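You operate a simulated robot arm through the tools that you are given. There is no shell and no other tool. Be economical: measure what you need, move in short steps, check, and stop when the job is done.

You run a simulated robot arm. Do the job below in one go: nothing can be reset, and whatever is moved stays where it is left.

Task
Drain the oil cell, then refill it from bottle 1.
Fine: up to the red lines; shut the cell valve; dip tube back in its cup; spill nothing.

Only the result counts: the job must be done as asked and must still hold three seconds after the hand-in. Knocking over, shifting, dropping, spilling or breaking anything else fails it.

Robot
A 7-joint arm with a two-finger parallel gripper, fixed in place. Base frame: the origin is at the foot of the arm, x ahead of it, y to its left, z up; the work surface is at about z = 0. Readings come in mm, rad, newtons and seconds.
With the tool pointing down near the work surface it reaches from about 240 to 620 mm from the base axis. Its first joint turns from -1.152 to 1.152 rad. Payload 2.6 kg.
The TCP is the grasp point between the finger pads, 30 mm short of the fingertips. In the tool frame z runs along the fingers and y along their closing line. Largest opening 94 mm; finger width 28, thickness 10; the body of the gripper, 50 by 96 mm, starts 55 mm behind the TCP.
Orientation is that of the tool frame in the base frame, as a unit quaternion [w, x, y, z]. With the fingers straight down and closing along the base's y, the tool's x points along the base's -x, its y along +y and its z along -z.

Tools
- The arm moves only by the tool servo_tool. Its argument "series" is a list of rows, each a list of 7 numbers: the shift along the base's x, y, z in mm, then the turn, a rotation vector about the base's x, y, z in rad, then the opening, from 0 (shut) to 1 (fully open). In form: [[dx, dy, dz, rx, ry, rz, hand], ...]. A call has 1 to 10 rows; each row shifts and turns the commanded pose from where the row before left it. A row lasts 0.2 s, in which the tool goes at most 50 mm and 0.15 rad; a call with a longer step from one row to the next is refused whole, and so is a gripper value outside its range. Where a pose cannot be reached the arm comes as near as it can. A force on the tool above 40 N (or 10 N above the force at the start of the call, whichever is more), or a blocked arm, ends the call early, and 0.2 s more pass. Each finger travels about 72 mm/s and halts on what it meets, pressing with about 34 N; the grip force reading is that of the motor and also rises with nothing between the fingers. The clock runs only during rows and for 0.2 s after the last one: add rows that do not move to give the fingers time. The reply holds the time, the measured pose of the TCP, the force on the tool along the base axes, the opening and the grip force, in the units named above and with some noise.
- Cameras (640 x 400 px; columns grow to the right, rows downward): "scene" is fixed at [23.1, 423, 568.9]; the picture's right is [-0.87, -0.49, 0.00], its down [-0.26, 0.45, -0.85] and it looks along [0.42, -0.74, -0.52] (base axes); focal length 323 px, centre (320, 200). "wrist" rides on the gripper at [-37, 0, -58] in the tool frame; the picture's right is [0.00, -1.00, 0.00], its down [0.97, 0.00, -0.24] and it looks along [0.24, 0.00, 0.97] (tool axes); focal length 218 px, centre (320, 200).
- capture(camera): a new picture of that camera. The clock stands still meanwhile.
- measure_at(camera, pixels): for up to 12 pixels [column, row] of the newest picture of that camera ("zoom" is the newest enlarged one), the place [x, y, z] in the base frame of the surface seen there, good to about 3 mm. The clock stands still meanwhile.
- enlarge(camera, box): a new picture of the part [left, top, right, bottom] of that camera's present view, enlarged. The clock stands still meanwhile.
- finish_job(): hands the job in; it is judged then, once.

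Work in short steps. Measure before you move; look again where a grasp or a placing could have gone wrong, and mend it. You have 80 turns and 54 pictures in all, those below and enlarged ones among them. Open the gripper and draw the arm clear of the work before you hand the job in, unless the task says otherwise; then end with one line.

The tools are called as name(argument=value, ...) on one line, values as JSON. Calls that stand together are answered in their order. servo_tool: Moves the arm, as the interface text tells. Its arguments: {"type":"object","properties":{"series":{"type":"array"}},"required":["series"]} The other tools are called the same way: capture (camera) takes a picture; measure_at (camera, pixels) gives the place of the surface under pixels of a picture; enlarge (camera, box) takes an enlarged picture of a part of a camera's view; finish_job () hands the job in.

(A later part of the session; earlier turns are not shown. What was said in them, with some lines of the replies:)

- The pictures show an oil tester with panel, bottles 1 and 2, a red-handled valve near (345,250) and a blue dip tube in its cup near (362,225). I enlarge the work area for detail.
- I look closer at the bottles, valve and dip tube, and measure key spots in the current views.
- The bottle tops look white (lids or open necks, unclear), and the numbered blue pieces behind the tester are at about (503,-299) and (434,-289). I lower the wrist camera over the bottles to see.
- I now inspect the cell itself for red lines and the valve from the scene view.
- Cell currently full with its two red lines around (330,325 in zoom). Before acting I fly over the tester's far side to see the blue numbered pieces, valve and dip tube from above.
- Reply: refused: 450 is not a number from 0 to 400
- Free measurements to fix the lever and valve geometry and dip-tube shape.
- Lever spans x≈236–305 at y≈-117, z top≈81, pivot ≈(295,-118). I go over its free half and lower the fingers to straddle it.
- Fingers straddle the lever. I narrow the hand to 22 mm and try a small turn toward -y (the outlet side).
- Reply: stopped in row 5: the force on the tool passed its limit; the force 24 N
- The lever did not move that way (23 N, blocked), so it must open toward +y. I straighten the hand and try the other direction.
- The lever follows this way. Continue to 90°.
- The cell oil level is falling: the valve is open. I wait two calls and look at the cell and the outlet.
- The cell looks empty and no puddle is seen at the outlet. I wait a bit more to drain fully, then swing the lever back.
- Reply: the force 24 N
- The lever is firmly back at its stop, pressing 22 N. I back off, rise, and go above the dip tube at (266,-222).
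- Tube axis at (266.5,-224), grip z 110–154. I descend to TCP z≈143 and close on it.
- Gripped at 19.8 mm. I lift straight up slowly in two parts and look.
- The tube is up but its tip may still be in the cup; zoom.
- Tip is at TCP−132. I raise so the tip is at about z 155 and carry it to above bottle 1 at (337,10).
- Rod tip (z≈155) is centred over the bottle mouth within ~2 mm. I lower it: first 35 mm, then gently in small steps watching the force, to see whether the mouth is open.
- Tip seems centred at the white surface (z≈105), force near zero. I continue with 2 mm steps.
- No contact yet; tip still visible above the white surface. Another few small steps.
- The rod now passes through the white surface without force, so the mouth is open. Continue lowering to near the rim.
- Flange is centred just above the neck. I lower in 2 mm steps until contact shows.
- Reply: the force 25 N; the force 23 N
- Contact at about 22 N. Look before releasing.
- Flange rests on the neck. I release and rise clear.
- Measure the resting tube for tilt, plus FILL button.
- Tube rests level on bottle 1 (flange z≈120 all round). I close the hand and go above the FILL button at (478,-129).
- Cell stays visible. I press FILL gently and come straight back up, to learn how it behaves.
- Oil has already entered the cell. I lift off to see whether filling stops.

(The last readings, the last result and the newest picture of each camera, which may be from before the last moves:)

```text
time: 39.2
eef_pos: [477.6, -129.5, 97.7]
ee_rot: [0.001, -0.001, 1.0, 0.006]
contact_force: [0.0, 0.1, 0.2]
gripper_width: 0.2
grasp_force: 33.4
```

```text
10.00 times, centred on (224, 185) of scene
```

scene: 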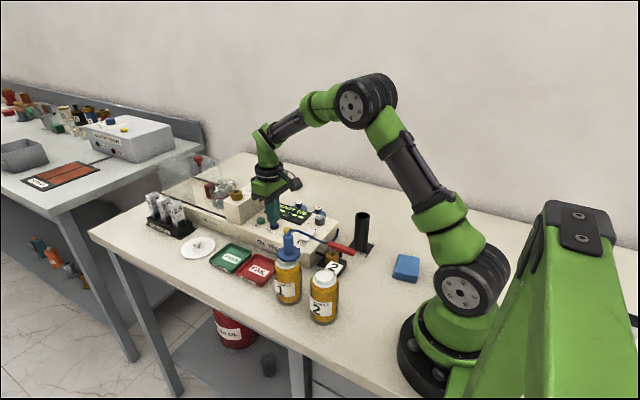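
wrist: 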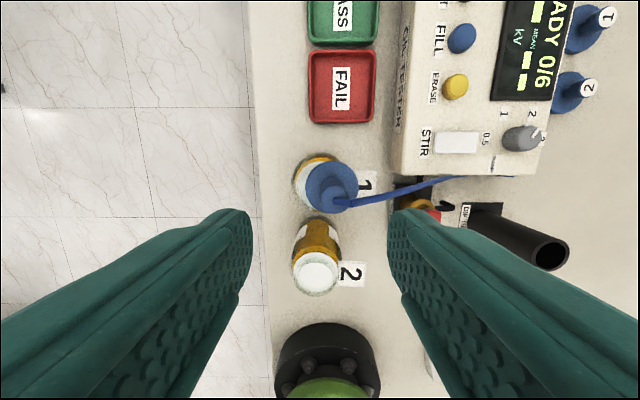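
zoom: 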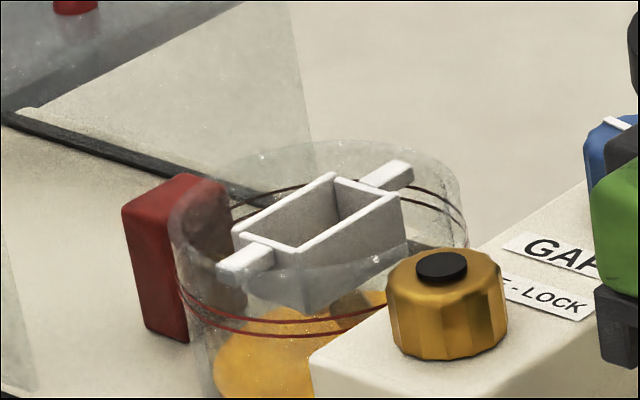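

Dwell briefly to see whether the level is steady.

servo_tool(series=[[0, 0, 0, 0, 0, 0, 0], [0, 0, 0, 0, 0, 0, 0], [0, 0, 0, 0, 0, 0, 0]])

enlarge(camera="scene", box=[196, 165, 252, 205])

```text
time: 40.0
eef_pos: [477.6, -130.0, 98.3]
ee_rot: [0.002, 0.0, 1.0, 0.005]
contact_force: [-0.3, -0.2, 0.1]
gripper_width: 0.0
grasp_force: 32.7
```

```text
10.00 times, centred on (224, 185) of scene
```

zoom: 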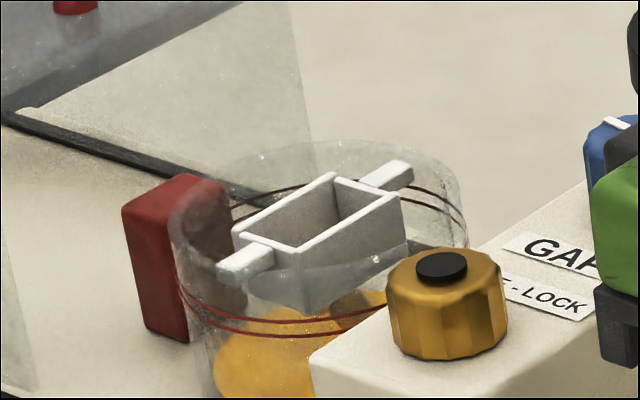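

Steady at about one-third: filling happens only while pressed. I give a measured pulse (press, hold 0.4 s, lift) and read the new level to get the rate.

servo_tool(series=[[0, 0.5, -10, 0, 0, 0, 0], [0, 0, 0, 0, 0, 0, 0], [0, 0, 0, 0, 0, 0, 0], [0, 0, 10, 0, 0, 0, 0], [0, 0, 0, 0, 0, 0, 0]])

enlarge(camera="scene", box=[196, 165, 252, 205])

```text
time: 41.2
eef_pos: [477.3, -127.8, 98.8]
ee_rot: [0.001, 0.0, 1.0, 0.006]
contact_force: [0.0, 0.0, 0.8]
gripper_width: 0.0
grasp_force: 32.7
```

```text
10.00 times, centred on (224, 185) of scene
```

zoom: 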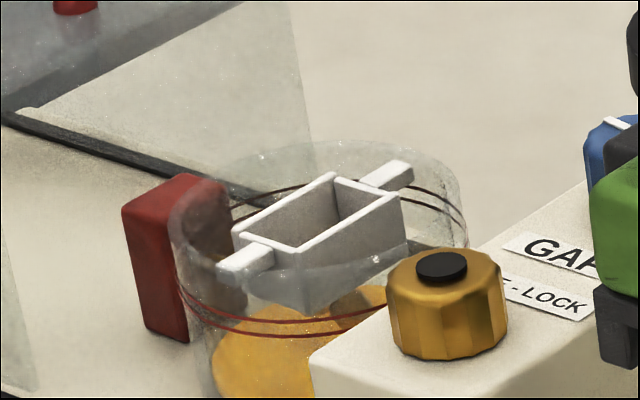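

The level rose only slightly (~14 zoom px of ~100 needed), so about 30 px/s. A longer pulse of ~1.6 s is safe.

servo_tool(series=[[0, -1, -10, 0, 0, 0, 0], [0, 0, 0, 0, 0, 0, 0], [0, 0, 0, 0, 0, 0, 0], [0, 0, 0, 0, 0, 0, 0], [0, 0, 0, 0, 0, 0, 0], [0, 0, 0, 0, 0, 0, 0], [0, 0, 0, 0, 0, 0, 0], [0, 0, 0, 0, 0, 0, 0], [0, 0, 10, 0, 0, 0, 0]])

enlarge(camera="scene", box=[196, 165, 252, 205])

```text
time: 43.2
eef_pos: [477.2, -129.3, 96.4]
ee_rot: [0.001, 0.001, 1.0, 0.005]
contact_force: [0.3, 0.5, 0.0]
gripper_width: 0.0
grasp_force: 33.5
```

```text
10.00 times, centred on (224, 185) of scene
```

zoom: 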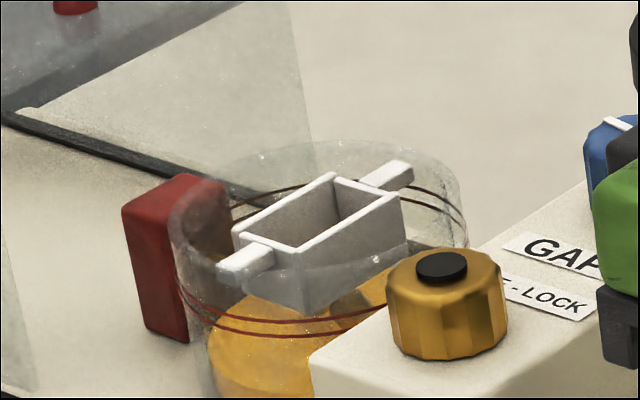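

Rate ~16 px/s. I try measuring the oil surface height and lines directly from this zoom.

measure_at(camera="zoom", pixels=[[240, 330], [250, 300], [370, 290], [270, 360], [300, 320], [300, 335], [200, 305], [190, 295], [450, 220], [463, 215], [420, 250]])

servo_tool(series=[[0, 0, -9, 0, 0, 0, 0], [0, 0, 0, 0, 0, 0, 0], [0, 0, 0, 0, 0, 0, 0], [0, 0, 0, 0, 0, 0, 0], [0, 0, 0, 0, 0, 0, 0], [0, 0, 0, 0, 0, 0, 0], [0, 0, 0, 0, 0, 0, 0], [0, 0, 0, 0, 0, 0, 0], [0, 0, 9, 0, 0, 0, 0]])

enlarge(camera="scene", box=[196, 165, 252, 205])

measure_at(camera="zoom", pixels=[[240, 330], [250, 300], [370, 290], [270, 310], [230, 300], [300, 350], [220, 320], [420, 250]])

```text
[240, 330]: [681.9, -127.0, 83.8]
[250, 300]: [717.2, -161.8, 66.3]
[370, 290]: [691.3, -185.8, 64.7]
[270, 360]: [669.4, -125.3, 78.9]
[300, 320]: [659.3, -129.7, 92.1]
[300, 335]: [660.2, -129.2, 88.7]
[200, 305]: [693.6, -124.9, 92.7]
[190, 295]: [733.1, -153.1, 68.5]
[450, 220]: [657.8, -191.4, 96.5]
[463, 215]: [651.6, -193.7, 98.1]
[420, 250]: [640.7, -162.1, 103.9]
```

```text
time: 45.2
eef_pos: [476.8, -129.1, 98.0]
ee_rot: [0.001, 0.0, 1.0, 0.005]
contact_force: [0.0, 0.2, 0.0]
gripper_width: 0.0
grasp_force: 33.1
```

```text
10.00 times, centred on (224, 185) of scene
```

zoom: 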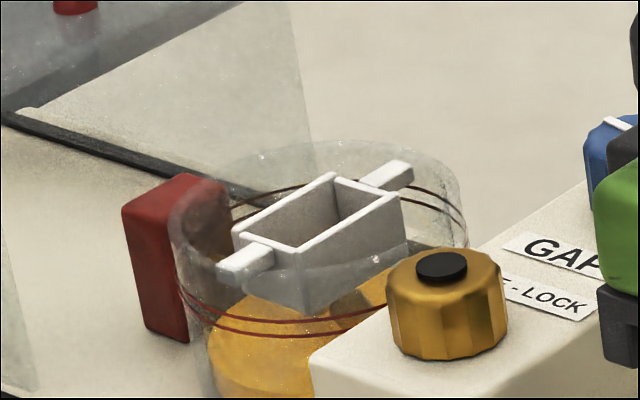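

```text
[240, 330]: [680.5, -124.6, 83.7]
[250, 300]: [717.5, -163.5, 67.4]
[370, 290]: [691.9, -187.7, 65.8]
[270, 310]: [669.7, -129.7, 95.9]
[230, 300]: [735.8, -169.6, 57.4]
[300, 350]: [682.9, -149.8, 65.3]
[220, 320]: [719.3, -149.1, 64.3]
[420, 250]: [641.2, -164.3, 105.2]
```

That pulse (1 mm shallower) hardly changed the level: surface z≈66, so the trigger depth is marginal at TCP 88. Red lines are at z≈90–95. I press deeper (86) for a short calibration pulse.

servo_tool(series=[[0, 0, -8, 0, 0, 0, 0], [0, 0, -4, 0, 0, 0, 0], [0, 0, 0, 0, 0, 0, 0], [0, 0, 12, 0, 0, 0, 0]])

enlarge(camera="scene", box=[196, 165, 252, 205])

measure_at(camera="zoom", pixels=[[240, 310], [250, 290], [370, 285], [235, 298], [230, 300], [300, 350], [220, 315], [300, 321], [300, 336], [240, 305], [375, 280], [440, 195]])

```text
time: 46.2
eef_pos: [477.8, -129.4, 97.4]
ee_rot: [0.001, 0.0, 1.0, 0.006]
contact_force: [0.2, 0.2, -0.2]
gripper_width: 0.0
grasp_force: 33.1
```

```text
10.00 times, centred on (224, 185) of scene
```

zoom: 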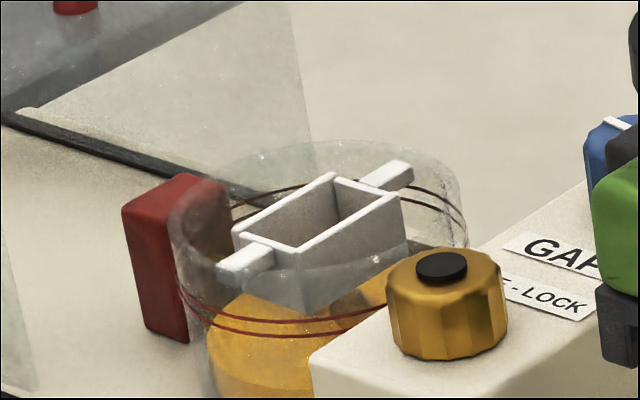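

```text
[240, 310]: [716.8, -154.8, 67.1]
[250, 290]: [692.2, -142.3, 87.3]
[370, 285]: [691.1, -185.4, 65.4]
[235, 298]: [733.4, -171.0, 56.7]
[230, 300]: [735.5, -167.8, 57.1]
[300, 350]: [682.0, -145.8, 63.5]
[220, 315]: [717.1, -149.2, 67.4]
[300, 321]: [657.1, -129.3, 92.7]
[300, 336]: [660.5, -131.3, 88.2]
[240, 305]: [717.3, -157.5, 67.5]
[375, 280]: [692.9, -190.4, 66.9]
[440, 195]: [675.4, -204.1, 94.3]
```

Rate is about 5 mm/s at full press; about 23 mm still to rise. I press and hold for a full call (~2 s), then look while the clock stands.

servo_tool(series=[[0, 0, -12, 0, 0, 0, 0], [0, 0, 0, 0, 0, 0, 0], [0, 0, 0, 0, 0, 0, 0], [0, 0, 0, 0, 0, 0, 0], [0, 0, 0, 0, 0, 0, 0], [0, 0, 0, 0, 0, 0, 0], [0, 0, 0, 0, 0, 0, 0], [0, 0, 0, 0, 0, 0, 0], [0, 0, 0, 0, 0, 0, 0], [0, 0, 0, 0, 0, 0, 0]])

enlarge(camera="scene", box=[196, 165, 252, 205])

measure_at(camera="zoom", pixels=[[240, 300], [230, 300], [220, 290], [300, 350], [225, 310], [375, 275], [220, 315], [380, 265], [390, 255], [240, 310]])

```text
time: 48.4
eef_pos: [478.3, -128.7, 86.2]
ee_rot: [0.002, 0.0, 1.0, 0.004]
contact_force: [0.8, -0.2, 4.4]
gripper_width: 0.1
grasp_force: 32.8
```

```text
10.00 times, centred on (224, 185) of scene
```

zoom: 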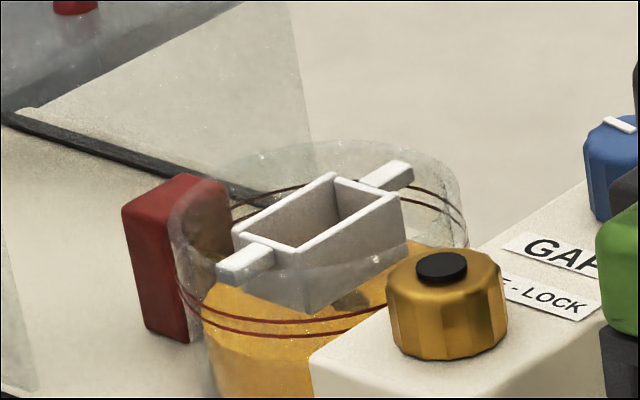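

```text
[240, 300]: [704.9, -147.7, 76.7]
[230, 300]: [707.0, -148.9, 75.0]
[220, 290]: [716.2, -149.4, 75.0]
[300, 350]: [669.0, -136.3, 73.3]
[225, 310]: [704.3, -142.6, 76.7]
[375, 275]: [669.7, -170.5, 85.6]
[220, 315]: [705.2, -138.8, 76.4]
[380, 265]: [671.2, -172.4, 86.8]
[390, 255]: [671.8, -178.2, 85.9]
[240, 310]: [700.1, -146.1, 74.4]
```

Surface now z≈75.6 (about 4.5 mm/s). Lines at ≈88–92.5, so another ~1.8 s hold is safe, then look.

servo_tool(series=[[0, 0, 0, 0, 0, 0, 0], [0, 0, 0, 0, 0, 0, 0], [0, 0, 0, 0, 0, 0, 0], [0, 0, 0, 0, 0, 0, 0], [0, 0, 0, 0, 0, 0, 0], [0, 0, 0, 0, 0, 0, 0], [0, 0, 0, 0, 0, 0, 0], [0, 0, 12, 0, 0, 0, 0]])

enlarge(camera="scene", box=[202, 178, 246, 206])

measure_at(camera="zoom", pixels=[[170, 250], [190, 260], [160, 240], [480, 180], [300, 300], [150, 255]])

```text
time: 50.2
eef_pos: [477.1, -129.1, 97.0]
ee_rot: [0.001, -0.001, 1.0, 0.005]
contact_force: [0.0, 0.3, 0.2]
gripper_width: 0.2
grasp_force: 33.2
```

```text
14.29 times, centred on (224, 192) of scene
```

zoom: 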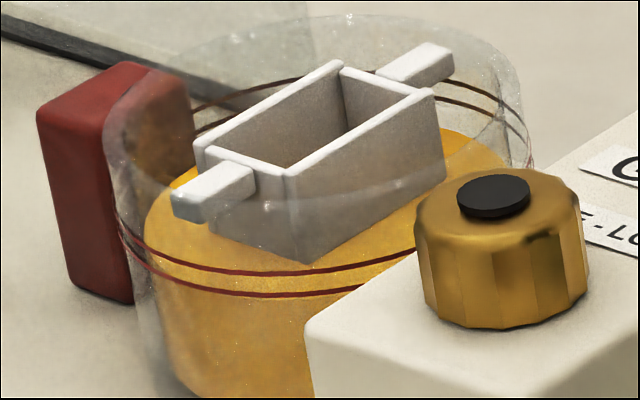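

```text
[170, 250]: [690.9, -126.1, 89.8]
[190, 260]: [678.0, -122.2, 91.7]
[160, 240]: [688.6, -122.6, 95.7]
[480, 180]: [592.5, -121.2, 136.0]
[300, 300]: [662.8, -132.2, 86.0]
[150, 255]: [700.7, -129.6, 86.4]
```

Surface is now ~z 83, roughly 7–8 mm below mid of the two lines. I give a 1.3 s pulse (~6 mm) and check.

servo_tool(series=[[0, 0, -12, 0, 0, 0, 0], [0, 0, 0, 0, 0, 0, 0], [0, 0, 0, 0, 0, 0, 0], [0, 0, 0, 0, 0, 0, 0], [0, 0, 0, 0, 0, 0, 0], [0, 0, 0, 0, 0, 0, 0], [0, 0, 0, 0, 0, 0, 0], [0, 0, 12, 0, 0, 0, 0]])

enlarge(camera="scene", box=[202, 178, 246, 206])

```text
time: 52.0
eef_pos: [478.2, -129.3, 98.1]
ee_rot: [0.0, 0.0, 1.0, 0.006]
contact_force: [-0.5, -0.6, 0.1]
gripper_width: 0.1
grasp_force: 33.1
```

```text
14.29 times, centred on (224, 192) of scene
```

zoom: 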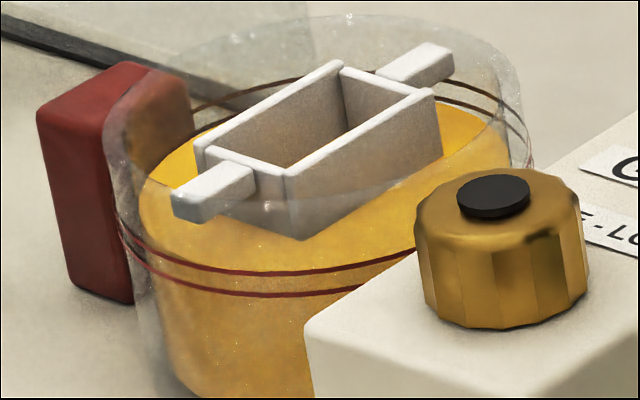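

Surface is now at about the lower line. Free measurements to compare surface with line heights.

measure_at(camera="zoom", pixels=[[160, 180], [165, 165], [470, 125], [490, 135], [455, 115], [270, 275], [270, 295], [180, 255], [185, 277], [505, 122], [515, 108], [200, 125]])

```text
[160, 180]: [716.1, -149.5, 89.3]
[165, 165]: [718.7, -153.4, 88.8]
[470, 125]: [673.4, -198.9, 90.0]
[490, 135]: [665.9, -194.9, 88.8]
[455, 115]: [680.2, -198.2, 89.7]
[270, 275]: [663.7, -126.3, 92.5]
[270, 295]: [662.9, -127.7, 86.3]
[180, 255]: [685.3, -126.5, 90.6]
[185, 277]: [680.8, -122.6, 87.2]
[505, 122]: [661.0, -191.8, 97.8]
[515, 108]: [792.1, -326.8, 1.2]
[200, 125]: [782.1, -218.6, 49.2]
```

Surface z≈89.3, lines ≈86.7 and 92: inside the band. I add one tiny tap (~0.8 mm) for centring, then withdraw upward and head to bottle 1's tube.

servo_tool(series=[[0, 0, -12, 0, 0, 0, 0], [0, 0, 12, 0, 0, 0, 0], [0, 0, 45, 0, 0, 0, 0], [0, 0, 45, 0, 0, 0, 0], [0, 0, 45, 0, 0, 0, 0], [0, 0, 20, 0, 0, 0, 0.2], [-28, 26, 0, 0, 0, 0, 0.6], [-28, 26, 0, 0, 0, 0, 0.6], [-28, 26, 0, 0, 0, 0, 0.6], [-28, 26, 0, 0, 0, 0, 0.6]])

servo_tool(series=[[-28, 26, 0, 0, 0, 0, 0.6], [0, 0, 0, 0, 0, 0, 0.6]])

capture(camera="wrist")

measure_at(camera="scene", pixels=[[212, 187], [213, 186], [234, 187], [290, 235], [290, 248]])

```text
time: 54.2
eef_pos: [365.5, -24.7, 251.7]
ee_rot: [0.001, 0.0, 1.0, 0.005]
contact_force: [-0.3, -0.8, 0.0]
gripper_width: 56.6
grasp_force: 0.0
```

```text
time: 54.8
eef_pos: [337.6, -1.0, 251.8]
ee_rot: [0.0, 0.0, 1.0, 0.005]
contact_force: [0.4, -0.7, -0.6]
gripper_width: 56.3
grasp_force: 0.0
```

```text
4 pictures are left
```

wrist: 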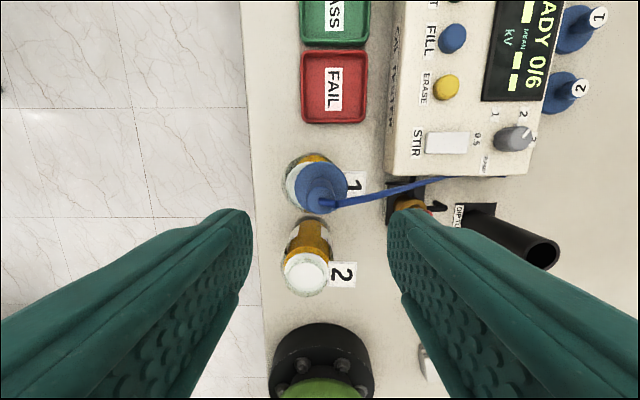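

```text
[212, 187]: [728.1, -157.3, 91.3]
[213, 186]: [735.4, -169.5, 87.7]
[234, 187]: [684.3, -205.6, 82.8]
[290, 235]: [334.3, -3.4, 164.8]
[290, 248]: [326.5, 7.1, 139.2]
```

measure_at(camera="wrist", pixels=[[318, 205], [326, 200], [316, 198], [332, 208], [326, 212], [298, 190], [346, 185], [322, 165], [320, 211]])

```text
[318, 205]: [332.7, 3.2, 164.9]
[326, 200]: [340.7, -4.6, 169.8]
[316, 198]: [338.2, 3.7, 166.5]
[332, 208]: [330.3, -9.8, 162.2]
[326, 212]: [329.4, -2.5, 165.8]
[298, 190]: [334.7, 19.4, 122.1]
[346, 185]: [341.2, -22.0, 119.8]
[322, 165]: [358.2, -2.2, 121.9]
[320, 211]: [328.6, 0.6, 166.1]
```

Tube axis ≈(337,-1.5), grip z 121–165; the hand is right above. Descend to z 154 and grip.

servo_tool(series=[[0, -0.5, -40, 0, 0, 0, 0.6], [0, 0, -40, 0, 0, 0, 0.6], [0, 0, -18, 0, 0, 0, 0.6], [0, 0, 0, 0, 0, 0, 0.4], [0, 0, 0, 0, 0, 0, 0], [0, 0, 0, 0, 0, 0, 0], [0, 0, 0, 0, 0, 0, 0]])

```text
time: 56.4
eef_pos: [337.6, 0.4, 153.7]
ee_rot: [0.001, -0.001, 1.0, 0.004]
contact_force: [-0.9, 0.6, -0.7]
gripper_width: 19.5
grasp_force: 33.5
```

Gripped (19.5 mm). Lift straight out slowly, pausing above the mouth for drips.

servo_tool(series=[[0, 2, 10, 0, 0, 0, 0], [0, 2, 15, 0, 0, 0, 0], [0, 2, 20, 0, 0, 0, 0], [0, 2, 20, 0, 0, 0, 0], [0, 0, 20, 0, 0, 0, 0], [0, 0, 15, 0, 0, 0, 0], [0, 0, 0, 0, 0, 0, 0], [0, 0, 0, 0, 0, 0, 0], [0, 0, 0, 0, 0, 0, 0], [0, 0, 0, 0, 0, 0, 0]])

servo_tool(series=[[0, 0, 0, 0, 0, 0, 0], [0, 0, 0, 0, 0, 0, 0], [0, 0, 0, 0, 0, 0, 0], [0, 0, 0, 0, 0, 0, 0], [0, 0, 15, 0, 0, 0, 0], [0, 0, 22, 0, 0, 0, 0], [0, 0, 0, 0, 0, 0, 0], [0, 0, 0, 0, 0, 0, 0]])

capture(camera="scene")

```text
time: 58.6
eef_pos: [337.6, 9.1, 256.1]
ee_rot: [0.001, 0.001, 1.0, 0.005]
contact_force: [0.2, -0.3, -0.5]
gripper_width: 19.5
grasp_force: 34.4
```

```text
time: 60.4
eef_pos: [337.9, 9.2, 293.2]
ee_rot: [0.001, 0.001, 1.0, 0.006]
contact_force: [-0.1, -0.1, -0.6]
gripper_width: 19.6
grasp_force: 33.5
```

```text
3 pictures are left
```

scene: 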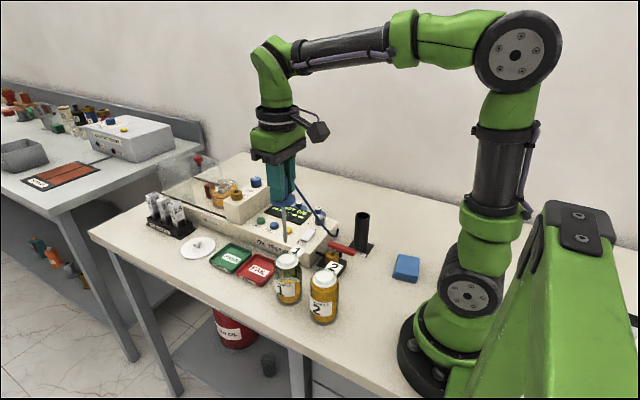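

Measure the rod tip and cup mouth in this picture to confirm alignment and offset.

measure_at(camera="scene", pixels=[[285, 238], [285, 228], [284, 215], [363, 214], [357, 215], [369, 215], [363, 230], [285, 206]])

```text
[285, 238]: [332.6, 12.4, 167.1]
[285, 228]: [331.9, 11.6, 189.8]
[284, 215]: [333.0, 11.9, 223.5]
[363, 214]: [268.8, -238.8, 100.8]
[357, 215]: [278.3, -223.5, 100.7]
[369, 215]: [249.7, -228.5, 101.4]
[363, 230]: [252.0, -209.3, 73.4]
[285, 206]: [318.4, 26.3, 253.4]
```

Rod vertical, tip z≈163. Carry back above the cup at (266.5,-224).

servo_tool(series=[[-10.2, -33.3, 0, 0, 0, 0, 0], [-10.2, -33.3, 0, 0, 0, 0, 0], [-10.2, -33.3, 0, 0, 0, 0, 0], [-10.2, -33.3, 0, 0, 0, 0, 0], [-10.2, -33.3, 0, 0, 0, 0, 0], [-10.2, -33.3, 0, 0, 0, 0, 0], [-10.2, -33.3, 0, 0, 0, 0, 0], [0, 0, 0, 0, 0, 0, 0], [0, 0, 0, 0, 0, 0, 0]])

```text
time: 62.4
eef_pos: [266.0, -224.9, 291.3]
ee_rot: [0.001, 0.0, 1.0, 0.005]
contact_force: [0.3, 0.1, -1.3]
gripper_width: 19.7
grasp_force: 33.8
```

Lower to just above the cup rim and look.

servo_tool(series=[[0.3, 0.8, -20, 0, 0, 0, 0], [0, 0, -20, 0, 0, 0, 0], [0, 0, 0, 0, 0, 0, 0]])

enlarge(camera="scene", box=[330, 180, 400, 250])

```text
time: 63.2
eef_pos: [266.5, -223.0, 251.1]
ee_rot: [0.0, 0.002, 1.0, 0.005]
contact_force: [-0.4, 0.0, -0.8]
gripper_width: 19.4
grasp_force: 33.7
```

```text
5.71 times, centred on (365, 215) of scene
```

zoom: 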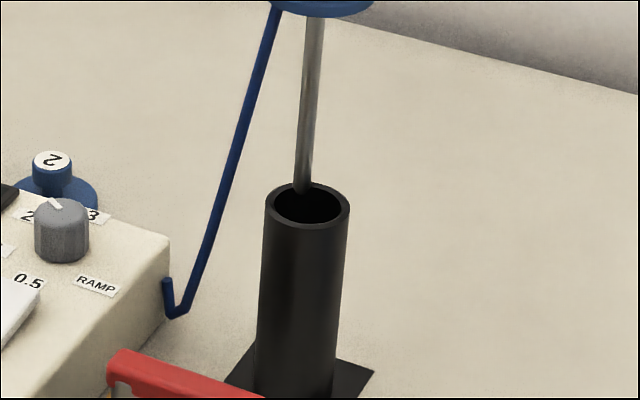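

Aligned with the mouth. Lower into the cup, with the last part in small steps.

servo_tool(series=[[0, -0.5, -10, 0, 0, 0, 0], [0, 0, -15, 0, 0, 0, 0], [0, 0, -20, 0, 0, 0, 0], [0, 0, -20, 0, 0, 0, 0], [0, 0, -20, 0, 0, 0, 0], [0, 0, -10, 0, 0, 0, 0], [0, 0, -3, 0, 0, 0, 0], [0, 0, -3, 0, 0, 0, 0], [0, 0, 0, 0, 0, 0, 0]])

servo_tool(series=[[0, 0, -2, 0, 0, 0, 0], [0, 0, -2, 0, 0, 0, 0], [0, 0, -1.5, 0, 0, 0, 0], [0, 0, 0, 0, 0, 0, 0]])

```text
time: 65.2
eef_pos: [266.0, -224.9, 151.3]
ee_rot: [0.001, 0.0, 1.0, 0.005]
contact_force: [-0.2, -0.3, 0.2]
gripper_width: 19.6
grasp_force: 34.2
```

```text
time: 66.2
eef_pos: [266.6, -224.2, 146.4]
ee_rot: [0.0, 0.0, 1.0, 0.006]
contact_force: [0.2, 0.3, -1.6]
gripper_width: 19.6
grasp_force: 33.8
```

servo_tool(series=[[0, 0, -1.5, 0, 0, 0, 0], [0, 0, -1.5, 0, 0, 0, 0], [0, 0, 0, 0, 0, 0, 0]])

```text
time: 67.0
eef_pos: [266.0, -224.8, 143.1]
ee_rot: [0.002, 0.0, 1.0, 0.006]
contact_force: [-2.6, 1.6, 10.0]
gripper_width: 19.6
grasp_force: 34.3
```

Contact at z≈143 (10 N), the original seated height. I release and rise away.

servo_tool(series=[[0, 0, 0.5, 0, 0, 0, 0], [0, 0, 0, 0, 0, 0, 0.2], [0, 0, 0, 0, 0, 0, 0.4], [0, 0, 0, 0, 0, 0, 0.6], [0, 0, 0, 0, 0, 0, 0.6], [0, 0, 20, 0, 0, 0, 0.6], [0, 0, 40, 0, 0, 0, 0.6], [0, 0, 45, 0, 0, 0, 0.7], [10, 20, 45, 0, 0, 0, 1], [10, 30, 20, 0, 0, 0, 1]])

capture(camera="scene")

measure_at(camera="scene", pixels=[[212, 187], [213, 186], [211, 188], [362, 202], [357, 214], [368, 215], [361, 217], [335, 244], [350, 250]])

```text
refused: row 9 steps farther than a row can; nothing moved
```

```text
1 pictures are left
```

scene: 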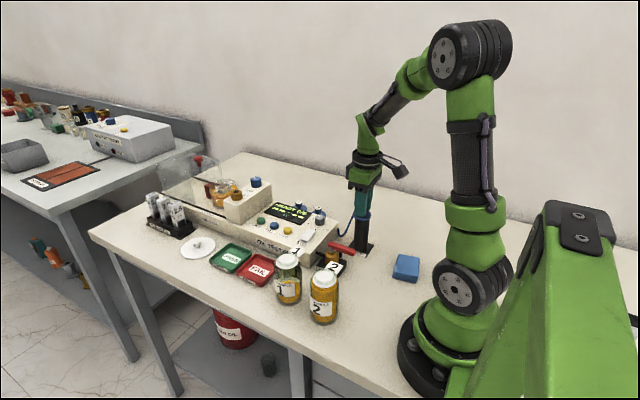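

```text
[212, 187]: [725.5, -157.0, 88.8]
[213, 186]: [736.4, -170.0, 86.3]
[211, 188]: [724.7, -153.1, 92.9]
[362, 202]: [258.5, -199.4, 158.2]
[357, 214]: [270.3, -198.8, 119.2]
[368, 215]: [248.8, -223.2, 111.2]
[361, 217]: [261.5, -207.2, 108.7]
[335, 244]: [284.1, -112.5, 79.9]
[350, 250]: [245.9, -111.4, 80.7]
```

The call was refused (one step too long); the level and lever look right in the picture. I repeat with shorter steps.

servo_tool(series=[[0, 0, 0.5, 0, 0, 0, 0], [0, 0, 0, 0, 0, 0, 0.2], [0, 0, 0, 0, 0, 0, 0.4], [0, 0, 0, 0, 0, 0, 0.6], [0, 0, 0, 0, 0, 0, 0.6], [0, 0, 20, 0, 0, 0, 0.6], [0, 0, 40, 0, 0, 0, 0.6], [0, 0, 45, 0, 0, 0, 0.7], [0, 0, 40, 0, 0, 0, 0.7]])

servo_tool(series=[[0, 0, 40, 0, 0, 0, 1], [10, 35, 20, 0, 0, 0, 1], [10, 40, 0, 0, 0, 0, 1], [10, 40, 0, 0, 0, 0, 1], [0, 0, 0, 0, 0, 0, 1], [0, 0, 0, 0, 0, 0, 1]])

enlarge(camera="scene", box=[190, 150, 400, 290])

measure_at(camera="zoom", pixels=[[95, 108], [93, 112], [97, 106]])

```text
time: 69.0
eef_pos: [265.9, -225.4, 289.1]
ee_rot: [0.001, -0.001, 1.0, 0.005]
contact_force: [-0.8, 0.2, -0.2]
gripper_width: 65.8
grasp_force: 0.1
```

```text
time: 70.4
eef_pos: [295.6, -110.5, 349.4]
ee_rot: [0.001, 0.0, 1.0, 0.006]
contact_force: [-0.6, 0.0, -0.9]
gripper_width: 93.8
grasp_force: 0.0
```

```text
2.86 times, centred on (295, 220) of scene
```

zoom: 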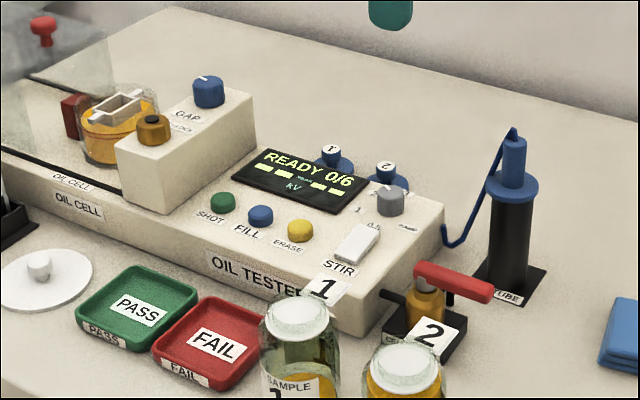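

```text
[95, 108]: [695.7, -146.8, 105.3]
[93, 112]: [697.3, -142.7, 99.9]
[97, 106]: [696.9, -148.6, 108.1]
```

The last picture shows the tube seated in its cup, the valve lever at its shut stop, the cell filled and no spill in view. I hand the job in.

finish_job()

```text
The job is handed in.
```

I drained the cell, refilled it from bottle 1 to between the red lines, shut the cell valve, and put the dip tube back in its cup. I saw no spill in the last picture.
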